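You operate a simulated robot arm through the tools that you are given. There is no shell and no other tool. Be economical: measure what you need, move in short steps, check, and stop when the job is done.

The job below is to be done with a simulated robot arm. You get a single attempt, and the scene is never put back.

Task
Stack the carton labelled "hair nets" from the white-edged table on top of the carton that says "bags".

It is judged by the outcome, as a careful person would: the job done as asked, and still so three seconds after it is handed in. It fails if anything else is knocked over, pushed out of place, dropped, spilled or broken.

Robot
A 7-joint arm with a two-finger parallel gripper on a trunk, on a base that drives. Base frame: it is fixed to the floor where the robot stands at the start and does not move with it; the origin is under the middle of the robot, x ahead of it, y to its left, z up. Lengths are in m, angles in rad, forces in N, time in s.
With the tool pointing down near the work surface it reaches from about 0.32 to 0.74 m from the robot's upright axis, wherever it stands. Its first joint turns from -2.007 to 2.007 rad. Payload 3.91 kg.
The TCP is the grasp point between the finger pads, 0.03 m short of the fingertips. In the tool frame z runs along the fingers and y along their closing line. The gripper opens to 0.11 m. The fingers are 0.02 m wide and 0.01 m thick; the gripper's body (0.048 by 0.112 m) begins 0.055 m behind the TCP.
Orientation is that of the tool frame in the base frame, as a unit quaternion [x, y, z, w]. With the fingers straight down and closing along the base's y, the tool's x points along the base's -x, its y along +y and its z along -z.

Tools
- The arm moves only by the tool move_arm. Its argument "increments" is a list that holds one entry, the list of rows, each a list of 7 numbers: the shift along the tool's x, y, z in m, then the turn, a rotation vector about the tool's x, y, z in rad, then the gripper command, from -1 (fully open) to 1 (shut), values between in proportion. In form: [[[dx, dy, dz, rx, ry, rz, hand], ...]]. A call has 1 to 20 rows; each row is the pose to reach, as a shift and turn from the pose commanded when the call began, along the tool's axes at that moment. Rows are played at 5 a second. More than 0.05 m and 0.15 rad between two rows, or a gripper value outside its range, and nothing of the call is played. A pose out of reach is approached as far as the arm can. The call stops where the force on the tool passes 40 N (or 10 N more than at its start, if that is more) or the arm is blocked; 0.2 s more then pass. Each finger travels about 0.108 m/s and halts on what it meets, pressing with about 26 N; the grip force reading is that of the motor and also rises with nothing between the fingers. The clock runs only during rows and for 0.2 s after the last one: add rows that repeat a pose to give the fingers time. It gives the time, the measured TCP pose, the force on the tool (base axes), the opening and the grip force at its end, in the units of the frame above (readings bear some noise), with the torque about the TCP (base axes, N m) and any sound that the robot's microphone picked up.
- Cameras (640 x 400 px; columns grow to the right, rows downward): "scene" is now at [0.0191, 0.1311, 1.6621]; the picture's right is [-0.24, -0.97, 0.00], its down [-0.70, 0.17, -0.69] and it looks along [0.67, -0.16, -0.72] (base axes); focal length 264 px, centre (320, 200). "wrist" rides on the gripper at [0.072, 0.017, -0.103] in the tool frame; the picture's right is [-0.23, 0.97, 0.00], its down [-0.76, -0.18, -0.62] and it looks along [-0.61, -0.14, 0.78] (tool axes); focal length 222 px, centre (320, 200). There is no depth. A picture from a camera that has moved, and an enlarged one, comes with that camera's place and axes in the base frame and with its lens.
- grab_frame(camera): a new picture of that camera. It takes no simulated time.
- raise_lower(by): slides the trunk up (or, below 0, down) by that many m; the arm and the scene camera ride with it, the base frame stays. It gives what a move gives, with no picture.
- base_move(legs): drives the robot by 1 to 6 legs, each [ahead, turn to the left] in m and rad, along the robot's own axes; the way and the turn of a leg run together, so that a leg with both is an arc; at most 1.5 m and 3.142 rad a leg. The arm and the cameras ride along, it lands a little off, and it stops where it bumps. It gives what a move gives.
- aim_head(pan, tilt): turns the head with the scene camera to pan (to the left, within 2.705 rad either way) and tilt (down, from -0.506 to 1.204), counted from straight ahead of the robot. It gives what a move gives.
- close_up(camera, box): a new picture of the part [left, top, right, bottom] of that camera's present view, enlarged. It takes no simulated time.
- close_job(): hands the job in; it is judged then, once.

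Go step by step. Nothing tells you exact positions but the pictures and the camera data: compare them with the known pose of the tool, close in by small moves and look again before you grip or let go. The budget is 120 turns and 98 pictures, counting those below and the enlarged ones. Unless the task says otherwise, let go and move clear before handing in, and close with one line.

The tools are called by a JSON object that holds its "op" and its "data". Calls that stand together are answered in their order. move_arm: Moves the arm, as the interface text tells. Its arguments: {"type":"object","properties":{"increments":{"type":"array"}},"required":["increments"]} The other tools are called the same way: raise_lower (by) slides the trunk up or down; base_move (legs) drives the base; aim_head (pan, tilt) turns the head that bears the scene camera; grab_frame (camera) takes a picture; close_up (camera, box) takes an enlarged picture of a part of a camera's view; close_job () hands the job in.

At the start:

```text
t: 0.0
ee_pos: [0.5126, 0.0121, 1.1379]
tool_rot: [-0.004, 1.0, 0.0, 0.0]
ft_force: [0.2, 0.0, 0.4]
torque: [-0.02, -0.03, 0.01]
finger_gap: 0.1102
grip_force: 0.2
trunk travel left (down, up): [-0.775, 0.215]
robot x, y, heading: [0.0003, -0.0006, 0.001]
head pan, tilt: [-0.237, 0.805]
```

scene: 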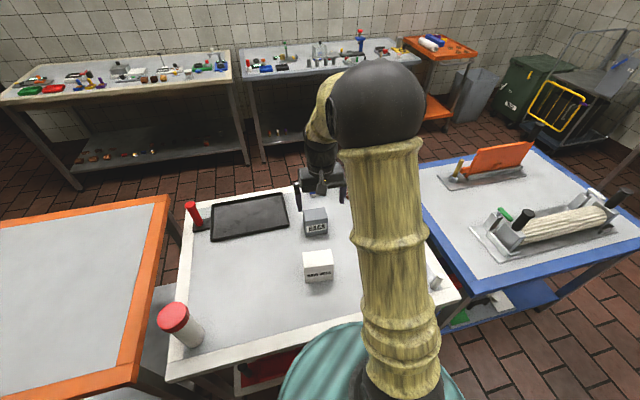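
wrist: 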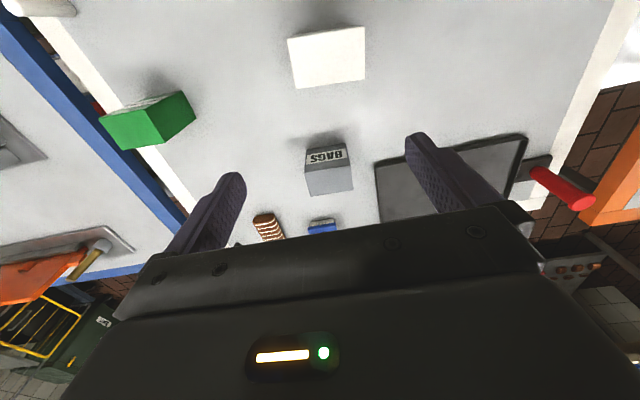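

I see a white carton and a grey "BAGS" carton on the white-edged table, plus a green one. I'll zoom in to read the labels.

{"op": "close_up", "data": {"camera": "scene", "box": [270, 190, 370, 300]}}

{"op": "close_up", "data": {"camera": "wrist", "box": [90, 10, 410, 250]}}

```text
3.64 times, centred on (320, 245) of scene
camera zoom: at [0.0191, 0.1311, 1.6621], right [-0.24, -0.97, 0.0], down [-0.7, 0.17, -0.69], along [0.67, -0.16, -0.72], focal length 961 px, centre (320, 36)
```

zoom: 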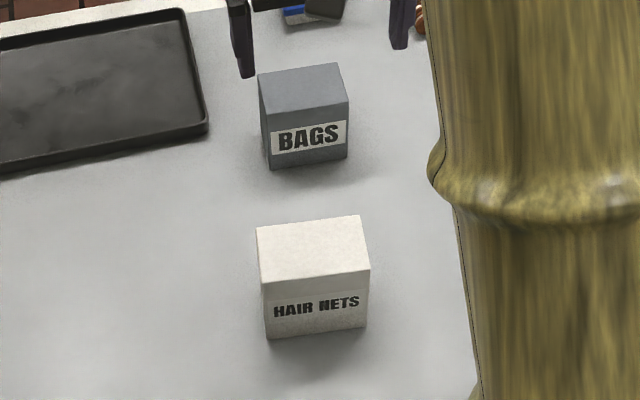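

```text
1.67 times, centred on (250, 130) of wrist
camera zoom: at [0.4407, 0.0286, 1.2425], right [0.22, 0.98, 0.0], down [0.76, -0.17, 0.62], along [0.61, -0.14, -0.78], focal length 370 px, centre (437, 317)
```

zoom: 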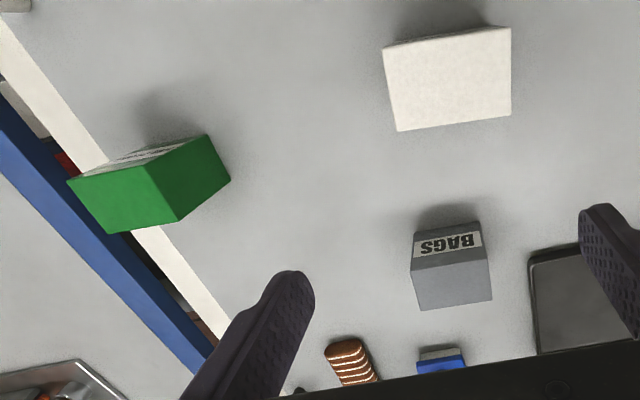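

The white "HAIR NETS" carton is centred near (0.479, 0.029), about 0.06 × 0.097 × 0.11 high and yawed about -0.1. BAGS is near (0.679, -0.007) with its top at about 0.88. I'll turn the gripper to close across the thin side and hover above the white carton.

{"op": "move_arm", "data": {"increments": [[[0.003, 0.002, 0.013, 0, 0, -0.147, -1], [0.006, 0.004, 0.026, 0, 0, -0.294, -1], [0.01, 0.005, 0.039, 0, 0, -0.441, -1], [0.013, 0.007, 0.052, 0, 0, -0.588, -1], [0.017, 0.009, 0.065, 0, 0, -0.735, -1], [0.02, 0.011, 0.078, 0, 0, -0.882, -1], [0.024, 0.012, 0.091, 0, 0, -1.029, -1], [0.027, 0.014, 0.104, 0, 0, -1.176, -1], [0.03, 0.016, 0.117, 0, 0, -1.323, -1], [0.0336, 0.017, 0.13, 0, 0, -1.47, -1], [0.0336, 0.017, 0.13, 0, 0, -1.47, -1]]]}}

{"op": "grab_frame", "data": {"camera": "wrist"}}

{"op": "close_up", "data": {"camera": "scene", "box": [240, 160, 400, 300]}}

```text
t: 2.4
ee_pos: [0.4796, 0.0313, 1.0062]
tool_rot: [-0.675, 0.738, 0.0, 0.0]
ft_force: [-0.3, -0.6, 0.1]
torque: [-0.03, 0.0, 0.0]
finger_gap: 0.1101
grip_force: 0.0
trunk travel left (down, up): [-0.775, 0.215]
robot x, y, heading: [0.0008, 0.0006, 0.001]
head pan, tilt: [-0.237, 0.805]
```

```text
93 pictures are left
camera wrist: at [0.4564, -0.0394, 1.1122], right [-0.95, 0.32, 0.0], down [0.25, 0.74, 0.62], along [0.2, 0.59, -0.78], focal length 222 px, centre (320, 200)
```

wrist: 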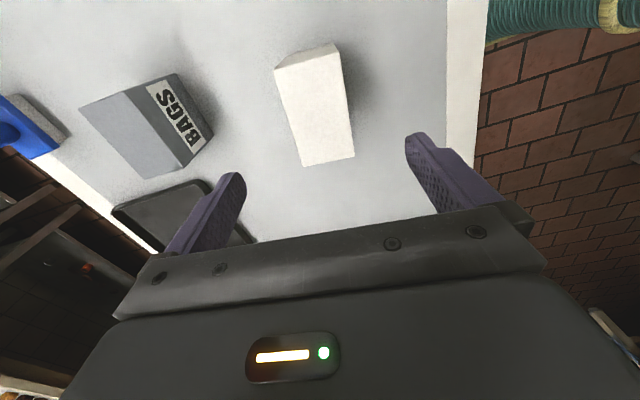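

```text
2.86 times, centred on (320, 230) of scene
camera zoom: at [0.0191, 0.1311, 1.6621], right [-0.24, -0.97, 0.0], down [-0.7, 0.17, -0.69], along [0.67, -0.16, -0.72], focal length 755 px, centre (320, 114)
```

zoom: 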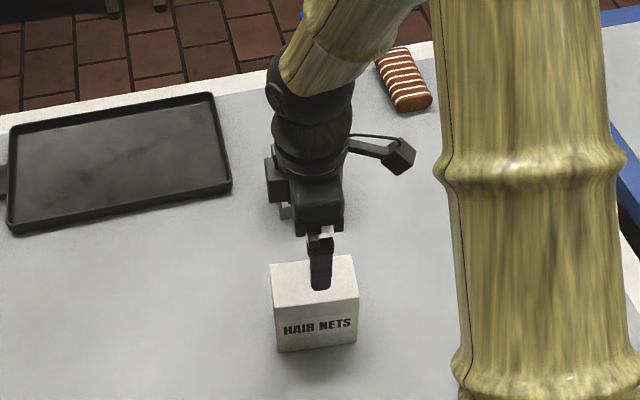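

The corners from the wrist view agree: centre about (0.481, 0.029). I'll descend straight down to z ≈ 0.855.

{"op": "move_arm", "data": {"increments": [[[0.001, -0.001, 0.03, 0, 0, 0, -1], [0.001, -0.001, 0.06, 0, 0, 0, -1], [0.001, -0.001, 0.09, 0, 0, 0, -1], [0.001, -0.001, 0.12, 0, 0, 0, -1], [0.001, -0.001, 0.14, 0, 0, 0, -1], [0.001, -0.001, 0.15, 0, 0, 0, -1], [0.001, -0.001, 0.15, 0, 0, 0, -1]]]}}

{"op": "grab_frame", "data": {"camera": "wrist"}}

{"op": "close_up", "data": {"camera": "scene", "box": [240, 160, 400, 300]}}

```text
t: 4.0
ee_pos: [0.4799, 0.028, 0.857]
tool_rot: [-0.673, 0.74, 0.0, 0.001]
ft_force: [-0.1, -0.4, 0.8]
torque: [0.02, 0.01, 0.02]
finger_gap: 0.1101
grip_force: 0.1
trunk travel left (down, up): [-0.775, 0.215]
robot x, y, heading: [0.0025, 0.0001, 0.002]
head pan, tilt: [-0.237, 0.805]
```

```text
91 pictures are left
camera wrist: at [0.4568, -0.0421, 0.9622], right [-0.95, 0.32, 0.0], down [0.25, 0.74, 0.62], along [0.2, 0.59, -0.78], focal length 222 px, centre (320, 200)
```

wrist: 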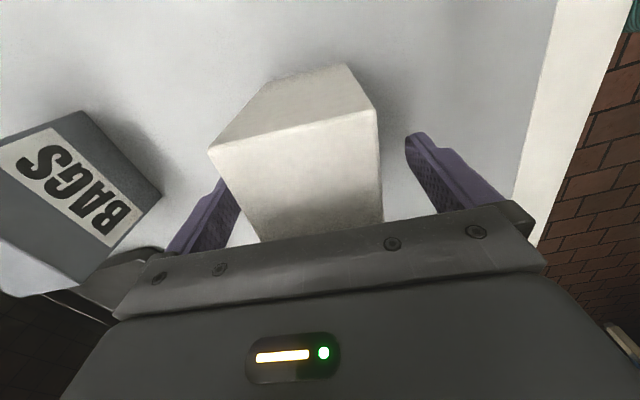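

```text
2.86 times, centred on (320, 230) of scene
camera zoom: at [0.0191, 0.131, 1.6621], right [-0.24, -0.97, 0.0], down [-0.7, 0.17, -0.69], along [0.67, -0.16, -0.72], focal length 755 px, centre (320, 114)
```

zoom: 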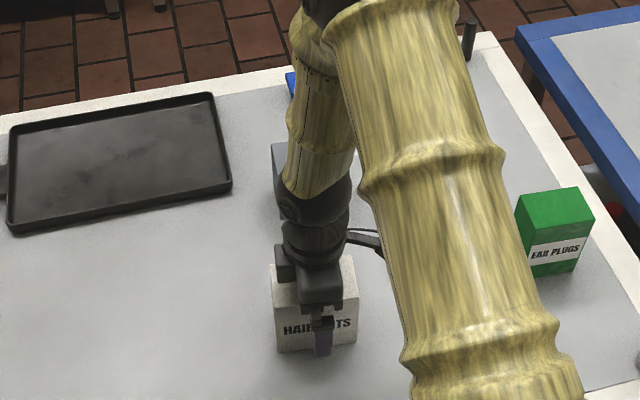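

The fingers straddle the carton cleanly, so I'll close them and lift a little.

{"op": "move_arm", "data": {"increments": [[[0, 0, 0, 0, 0, 0, 0.2], [0, 0, 0, 0, 0, 0, 0.6], [0, 0, 0, 0, 0, 0, 1], [0, 0, 0, 0, 0, 0, 1], [0, 0, 0, 0, 0, 0, 1]]]}}

{"op": "move_arm", "data": {"increments": [[[0, 0, -0.02, 0, 0, 0, 1], [0, 0, -0.05, 0, 0, 0, 1], [0, 0, -0.085, 0, 0, 0, 1], [0, 0, -0.12, 0, 0, 0, 1], [0, 0, -0.16, 0, 0, 0, 1], [0, 0, -0.16, 0, 0, 0, 1]]]}}

{"op": "grab_frame", "data": {"camera": "wrist"}}

{"op": "grab_frame", "data": {"camera": "scene"}}

```text
t: 5.2
ee_pos: [0.4788, 0.0274, 0.8581]
tool_rot: [-0.673, 0.739, 0.0, 0.001]
ft_force: [0.3, -1.1, 0.6]
torque: [0.01, 0.03, -0.02]
finger_gap: 0.0595
grip_force: 26.1
trunk travel left (down, up): [-0.775, 0.215]
robot x, y, heading: [0.005, -0.0023, -0.001]
head pan, tilt: [-0.237, 0.805]
```

```text
t: 6.6
ee_pos: [0.4793, 0.0256, 1.0179]
tool_rot: [-0.673, 0.739, 0.001, -0.001]
ft_force: [-0.2, 0.3, -2.2]
torque: [0.01, 0.04, -0.01]
finger_gap: 0.06
grip_force: 26.3
trunk travel left (down, up): [-0.775, 0.215]
robot x, y, heading: [-0.0003, -0.0007, 0.002]
head pan, tilt: [-0.237, 0.805]
```

```text
89 pictures are left
camera wrist: at [0.4569, -0.0435, 1.1217], right [-0.95, 0.32, 0.0], down [0.25, 0.74, 0.62], along [0.2, 0.59, -0.78], focal length 222 px, centre (320, 200)
```

wrist: 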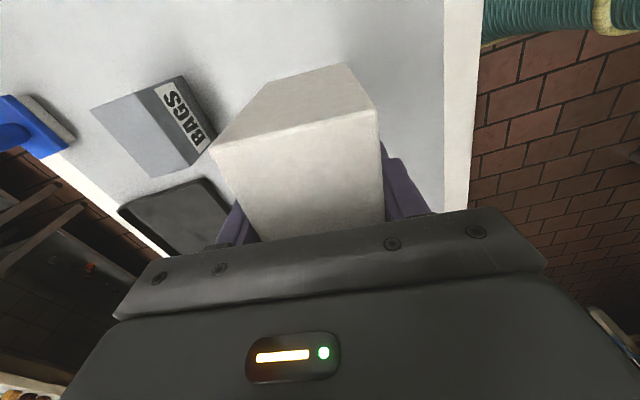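

```text
88 pictures are left
camera scene: at [0.02, 0.1311, 1.662], right [-0.24, -0.97, 0.0], down [-0.7, 0.17, -0.69], along [0.67, -0.16, -0.72], focal length 264 px, centre (320, 200)
```

scene: 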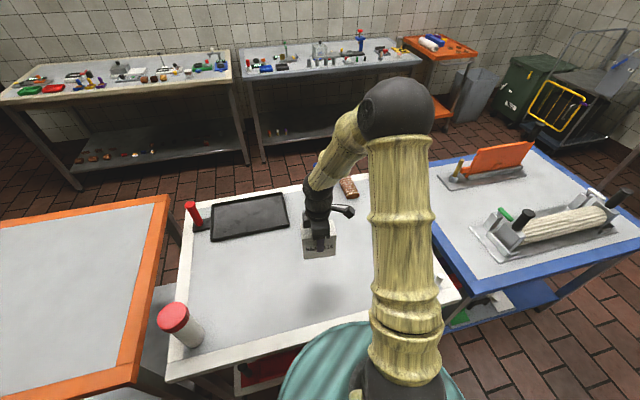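

The carton is held at a gap of 0.06 and its bottom is about 0.94, above the BAGS top. BAGS is still centred near (0.680, -0.007), so I'll carry it over at this height.

{"op": "move_arm", "data": {"increments": [[[0.002, -0.03, -0.01, 0, 0, -0.01, 1], [0.004, -0.06, -0.01, 0, 0, -0.02, 1], [0.006, -0.09, -0.01, 0, 0, -0.03, 1], [0.008, -0.12, -0.01, 0, 0, -0.04, 1], [0.01, -0.15, -0.01, 0, 0, -0.05, 1], [0.012, -0.18, -0.01, 0, 0, -0.06, 1], [0.014, -0.2027, -0.01, 0, 0, -0.065, 1], [0.014, -0.2027, -0.01, 0, 0, -0.065, 1], [0.014, -0.2027, -0.01, 0, 0, -0.065, 1]]]}}

{"op": "grab_frame", "data": {"camera": "wrist"}}

{"op": "close_up", "data": {"camera": "scene", "box": [270, 160, 370, 260]}}

```text
t: 8.6
ee_pos: [0.6819, -0.0068, 1.0302]
tool_rot: [-0.697, 0.717, 0.001, 0.001]
ft_force: [0.3, 0.1, -2.4]
torque: [-0.02, 0.01, 0.02]
finger_gap: 0.0597
grip_force: 25.9
trunk travel left (down, up): [-0.775, 0.215]
robot x, y, heading: [0.0009, 0.0009, -0.001]
head pan, tilt: [-0.237, 0.805]
```

```text
87 pictures are left
camera wrist: at [0.6635, -0.0766, 1.134], right [-0.97, 0.25, 0.0], down [0.2, 0.76, 0.62], along [0.16, 0.6, -0.78], focal length 222 px, centre (320, 200)
```

wrist: 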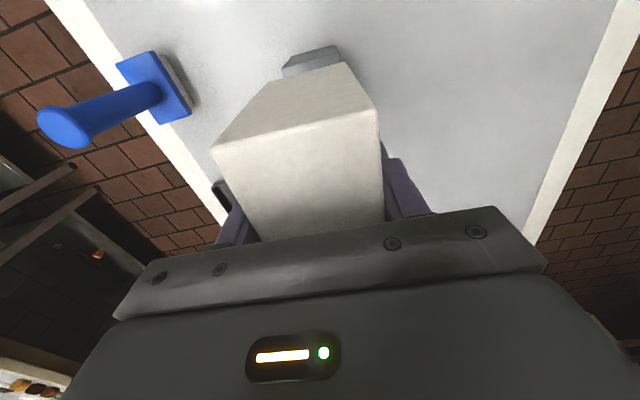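

```text
4.00 times, centred on (320, 210) of scene
camera zoom: at [0.0197, 0.131, 1.6621], right [-0.24, -0.97, 0.0], down [-0.7, 0.17, -0.69], along [0.67, -0.16, -0.72], focal length 1057 px, centre (320, 160)
```

zoom: 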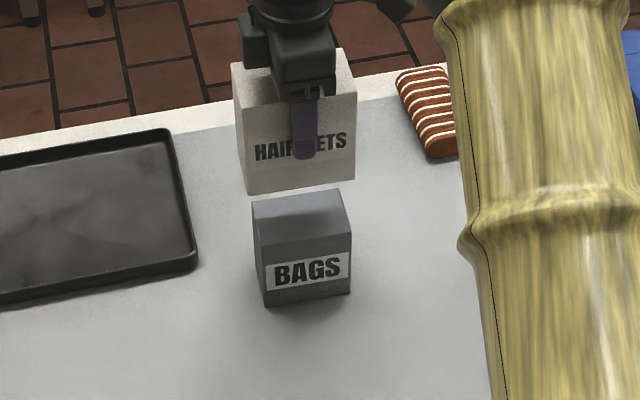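

The carton hangs over BAGS, aligned within a few mm. I'll nudge it 3 mm back and descend to just above contact.

{"op": "move_arm", "data": {"increments": [[[0.001, 0.003, 0.02, 0, 0, 0, 1], [0.001, 0.003, 0.04, 0, 0, 0, 1], [0.001, 0.003, 0.055, 0, 0, 0, 1], [0.001, 0.003, 0.063, 0, 0, 0, 1], [0.001, 0.003, 0.066, 0, 0, 0, 1], [0.001, 0.003, 0.066, 0, 0, 0, 1]]]}}

{"op": "close_up", "data": {"camera": "scene", "box": [270, 160, 370, 260]}}

```text
t: 10.0
ee_pos: [0.6763, -0.0065, 0.9622]
tool_rot: [-0.697, 0.717, 0.001, 0.0]
ft_force: [0.6, -0.5, -1.4]
torque: [0.0, -0.04, 0.01]
finger_gap: 0.0597
grip_force: 26.3
trunk travel left (down, up): [-0.775, 0.215]
robot x, y, heading: [-0.0011, -0.0009, -0.004]
head pan, tilt: [-0.237, 0.805]
```

```text
4.00 times, centred on (320, 210) of scene
camera zoom: at [0.0194, 0.131, 1.6621], right [-0.24, -0.97, 0.0], down [-0.7, 0.17, -0.69], along [0.67, -0.16, -0.72], focal length 1057 px, centre (320, 160)
```

zoom: 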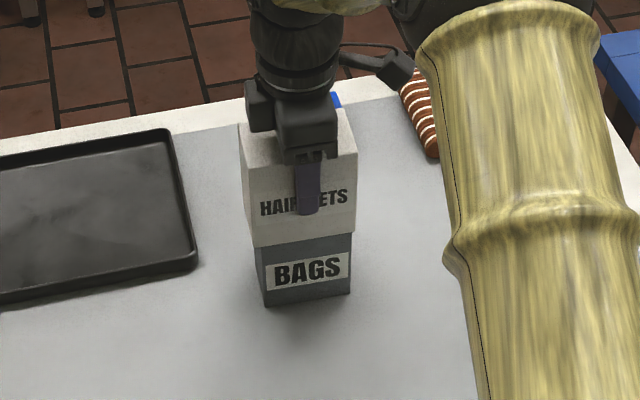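

It is well aligned and not yet touching. I'll lower in millimetre steps.

{"op": "move_arm", "data": {"increments": [[[0, 0, 0.001, 0, 0, 0, 1], [0, 0, 0.002, 0, 0, 0, 1], [0, 0, 0.003, 0, 0, 0, 1], [0, 0, 0.004, 0, 0, 0, 1], [0, 0, 0.004, 0, 0, 0, 1]]]}}

```text
t: 11.2
ee_pos: [0.6779, -0.0069, 0.9574]
tool_rot: [-0.698, 0.716, -0.001, -0.001]
ft_force: [0.9, -0.3, 0.0]
torque: [-0.01, -0.04, 0.0]
finger_gap: 0.0597
grip_force: 25.7
trunk travel left (down, up): [-0.775, 0.215]
robot x, y, heading: [0.0011, 0.0033, -0.005]
head pan, tilt: [-0.237, 0.805]
```

The load seems to be starting to transfer, so I'll take another couple of millimetres.

{"op": "move_arm", "data": {"increments": [[[0, 0, 0.001, 0, 0, 0, 1], [0, 0, 0.002, 0, 0, 0, 1], [0, 0, 0.002, 0, 0, 0, 1]]]}}

{"op": "close_up", "data": {"camera": "scene", "box": [290, 190, 360, 240]}}

```text
t: 12.0
ee_pos: [0.6769, -0.0058, 0.9568]
tool_rot: [-0.697, 0.717, -0.001, 0.001]
ft_force: [-1.1, -0.1, 9.6]
torque: [0.02, 0.25, 0.06]
finger_gap: 0.0598
grip_force: 25.9
trunk travel left (down, up): [-0.775, 0.215]
robot x, y, heading: [0.0012, -0.003, -0.002]
head pan, tilt: [-0.237, 0.805]
```

```text
8.00 times, centred on (325, 215) of scene
camera zoom: at [0.0178, 0.1311, 1.6622], right [-0.24, -0.97, 0.0], down [-0.7, 0.17, -0.69], along [0.67, -0.16, -0.72], focal length 2114 px, centre (280, 80)
```

zoom: 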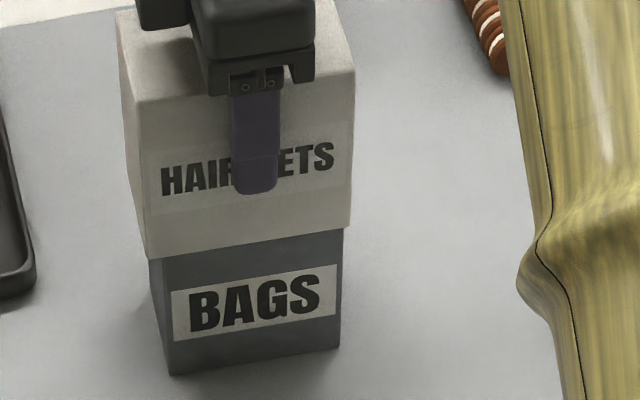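

It is seated with about 12 N of contact. I'll back off 1 mm, open gently and rise straight up.

{"op": "move_arm", "data": {"increments": [[[0, 0, -0.001, 0, 0, 0, 1], [0, 0, -0.001, 0, 0, 0, 0], [0, 0, -0.001, 0, 0, 0, -0.15], [0, 0, -0.001, 0, 0, 0, -0.3], [0, 0, -0.001, 0, 0, 0, -0.6], [0, 0, -0.001, 0, 0, 0, -0.8], [0, 0, -0.001, 0, 0, 0, -0.8]]]}}

{"op": "close_up", "data": {"camera": "scene", "box": [270, 160, 370, 260]}}

{"op": "grab_frame", "data": {"camera": "wrist"}}

```text
t: 13.6
ee_pos: [0.6776, -0.0058, 0.9581]
tool_rot: [-0.697, 0.717, 0.001, 0.0]
ft_force: [0.0, 0.0, -0.3]
torque: [-0.02, 0.02, 0.0]
finger_gap: 0.0989
grip_force: 0.1
trunk travel left (down, up): [-0.775, 0.215]
robot x, y, heading: [-0.0, 0.0011, -0.001]
head pan, tilt: [-0.237, 0.805]
```

```text
4.00 times, centred on (320, 210) of scene
camera zoom: at [0.0192, 0.131, 1.6621], right [-0.24, -0.97, 0.0], down [-0.7, 0.17, -0.69], along [0.67, -0.16, -0.72], focal length 1057 px, centre (320, 160)
```

zoom: 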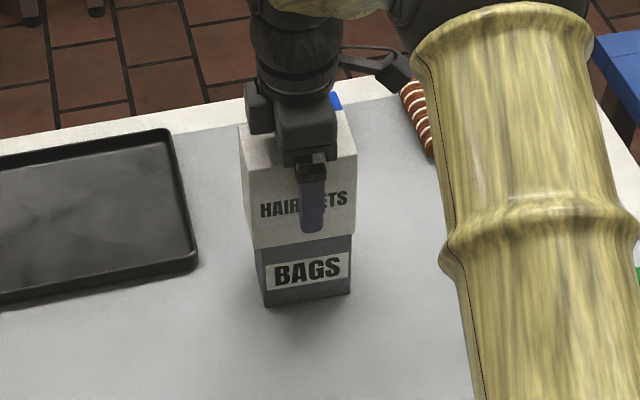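

```text
82 pictures are left
camera wrist: at [0.6594, -0.0775, 1.062], right [-0.97, 0.25, 0.0], down [0.2, 0.76, 0.62], along [0.16, 0.6, -0.78], focal length 222 px, centre (320, 200)
```

wrist: 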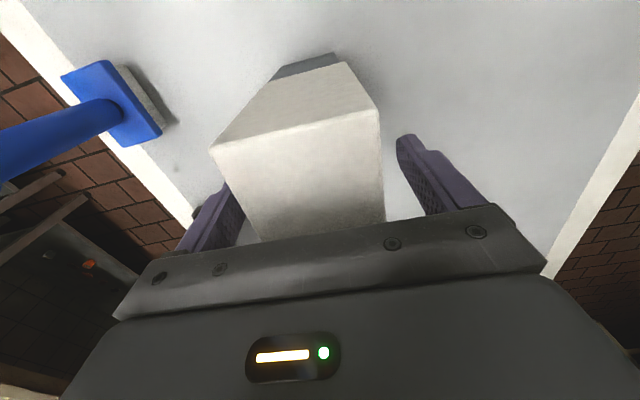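

The carton is released and stable, and the fingers are clear on both sides. I'll rise straight up and then look.

{"op": "move_arm", "data": {"increments": [[[0, 0, -0.015, 0, 0, 0, -0.8], [0, 0, -0.035, 0, 0, 0, -0.8], [0, 0, -0.06, 0, 0, 0, -0.8], [0, 0, -0.09, 0, 0, 0, -0.8], [0, 0, -0.12, 0, 0, 0, -0.8], [0, 0.04, -0.14, 0, 0, 0, -0.8], [0, 0.08, -0.14, 0, 0, 0, -0.8], [0, 0.12, -0.14, 0, 0, 0, -0.8], [0, 0.12, -0.14, 0, 0, 0, -0.8]]]}}

{"op": "grab_frame", "data": {"camera": "scene"}}

{"op": "grab_frame", "data": {"camera": "wrist"}}

```text
t: 15.6
ee_pos: [0.5583, -0.0033, 1.0983]
tool_rot: [-0.697, 0.717, 0.001, 0.0]
ft_force: [-0.7, -0.4, -0.8]
torque: [-0.03, 0.02, -0.01]
finger_gap: 0.0988
grip_force: 0.0
trunk travel left (down, up): [-0.775, 0.215]
robot x, y, heading: [0.0017, -0.002, -0.002]
head pan, tilt: [-0.237, 0.805]
```

```text
81 pictures are left
camera scene: at [0.0204, 0.131, 1.662], right [-0.24, -0.97, 0.0], down [-0.7, 0.17, -0.69], along [0.67, -0.16, -0.72], focal length 264 px, centre (320, 200)
```

scene: 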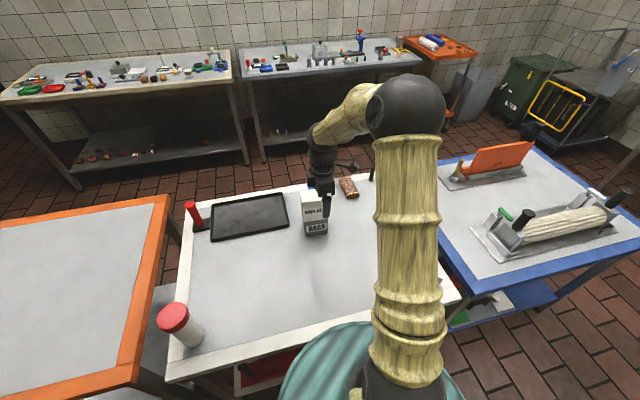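

```text
80 pictures are left
camera wrist: at [0.54, -0.0749, 1.2029], right [-0.97, 0.26, 0.0], down [0.2, 0.76, 0.62], along [0.16, 0.6, -0.78], focal length 222 px, centre (320, 200)
```

wrist: 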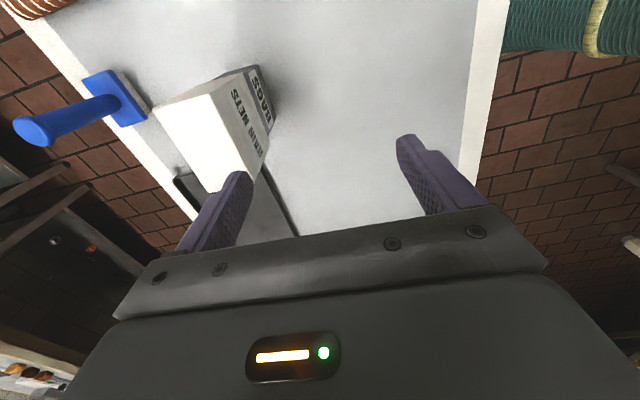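

The hair nets carton stands squarely on BAGS, the gripper is clear and nothing else has moved. I'm handing the job in.

{"op": "close_job", "data": {}}

```text
The job is handed in.
```

The "hair nets" carton is stacked on top of the "bags" carton, it was standing steady when I handed the job in, and I saw nothing else disturbed.
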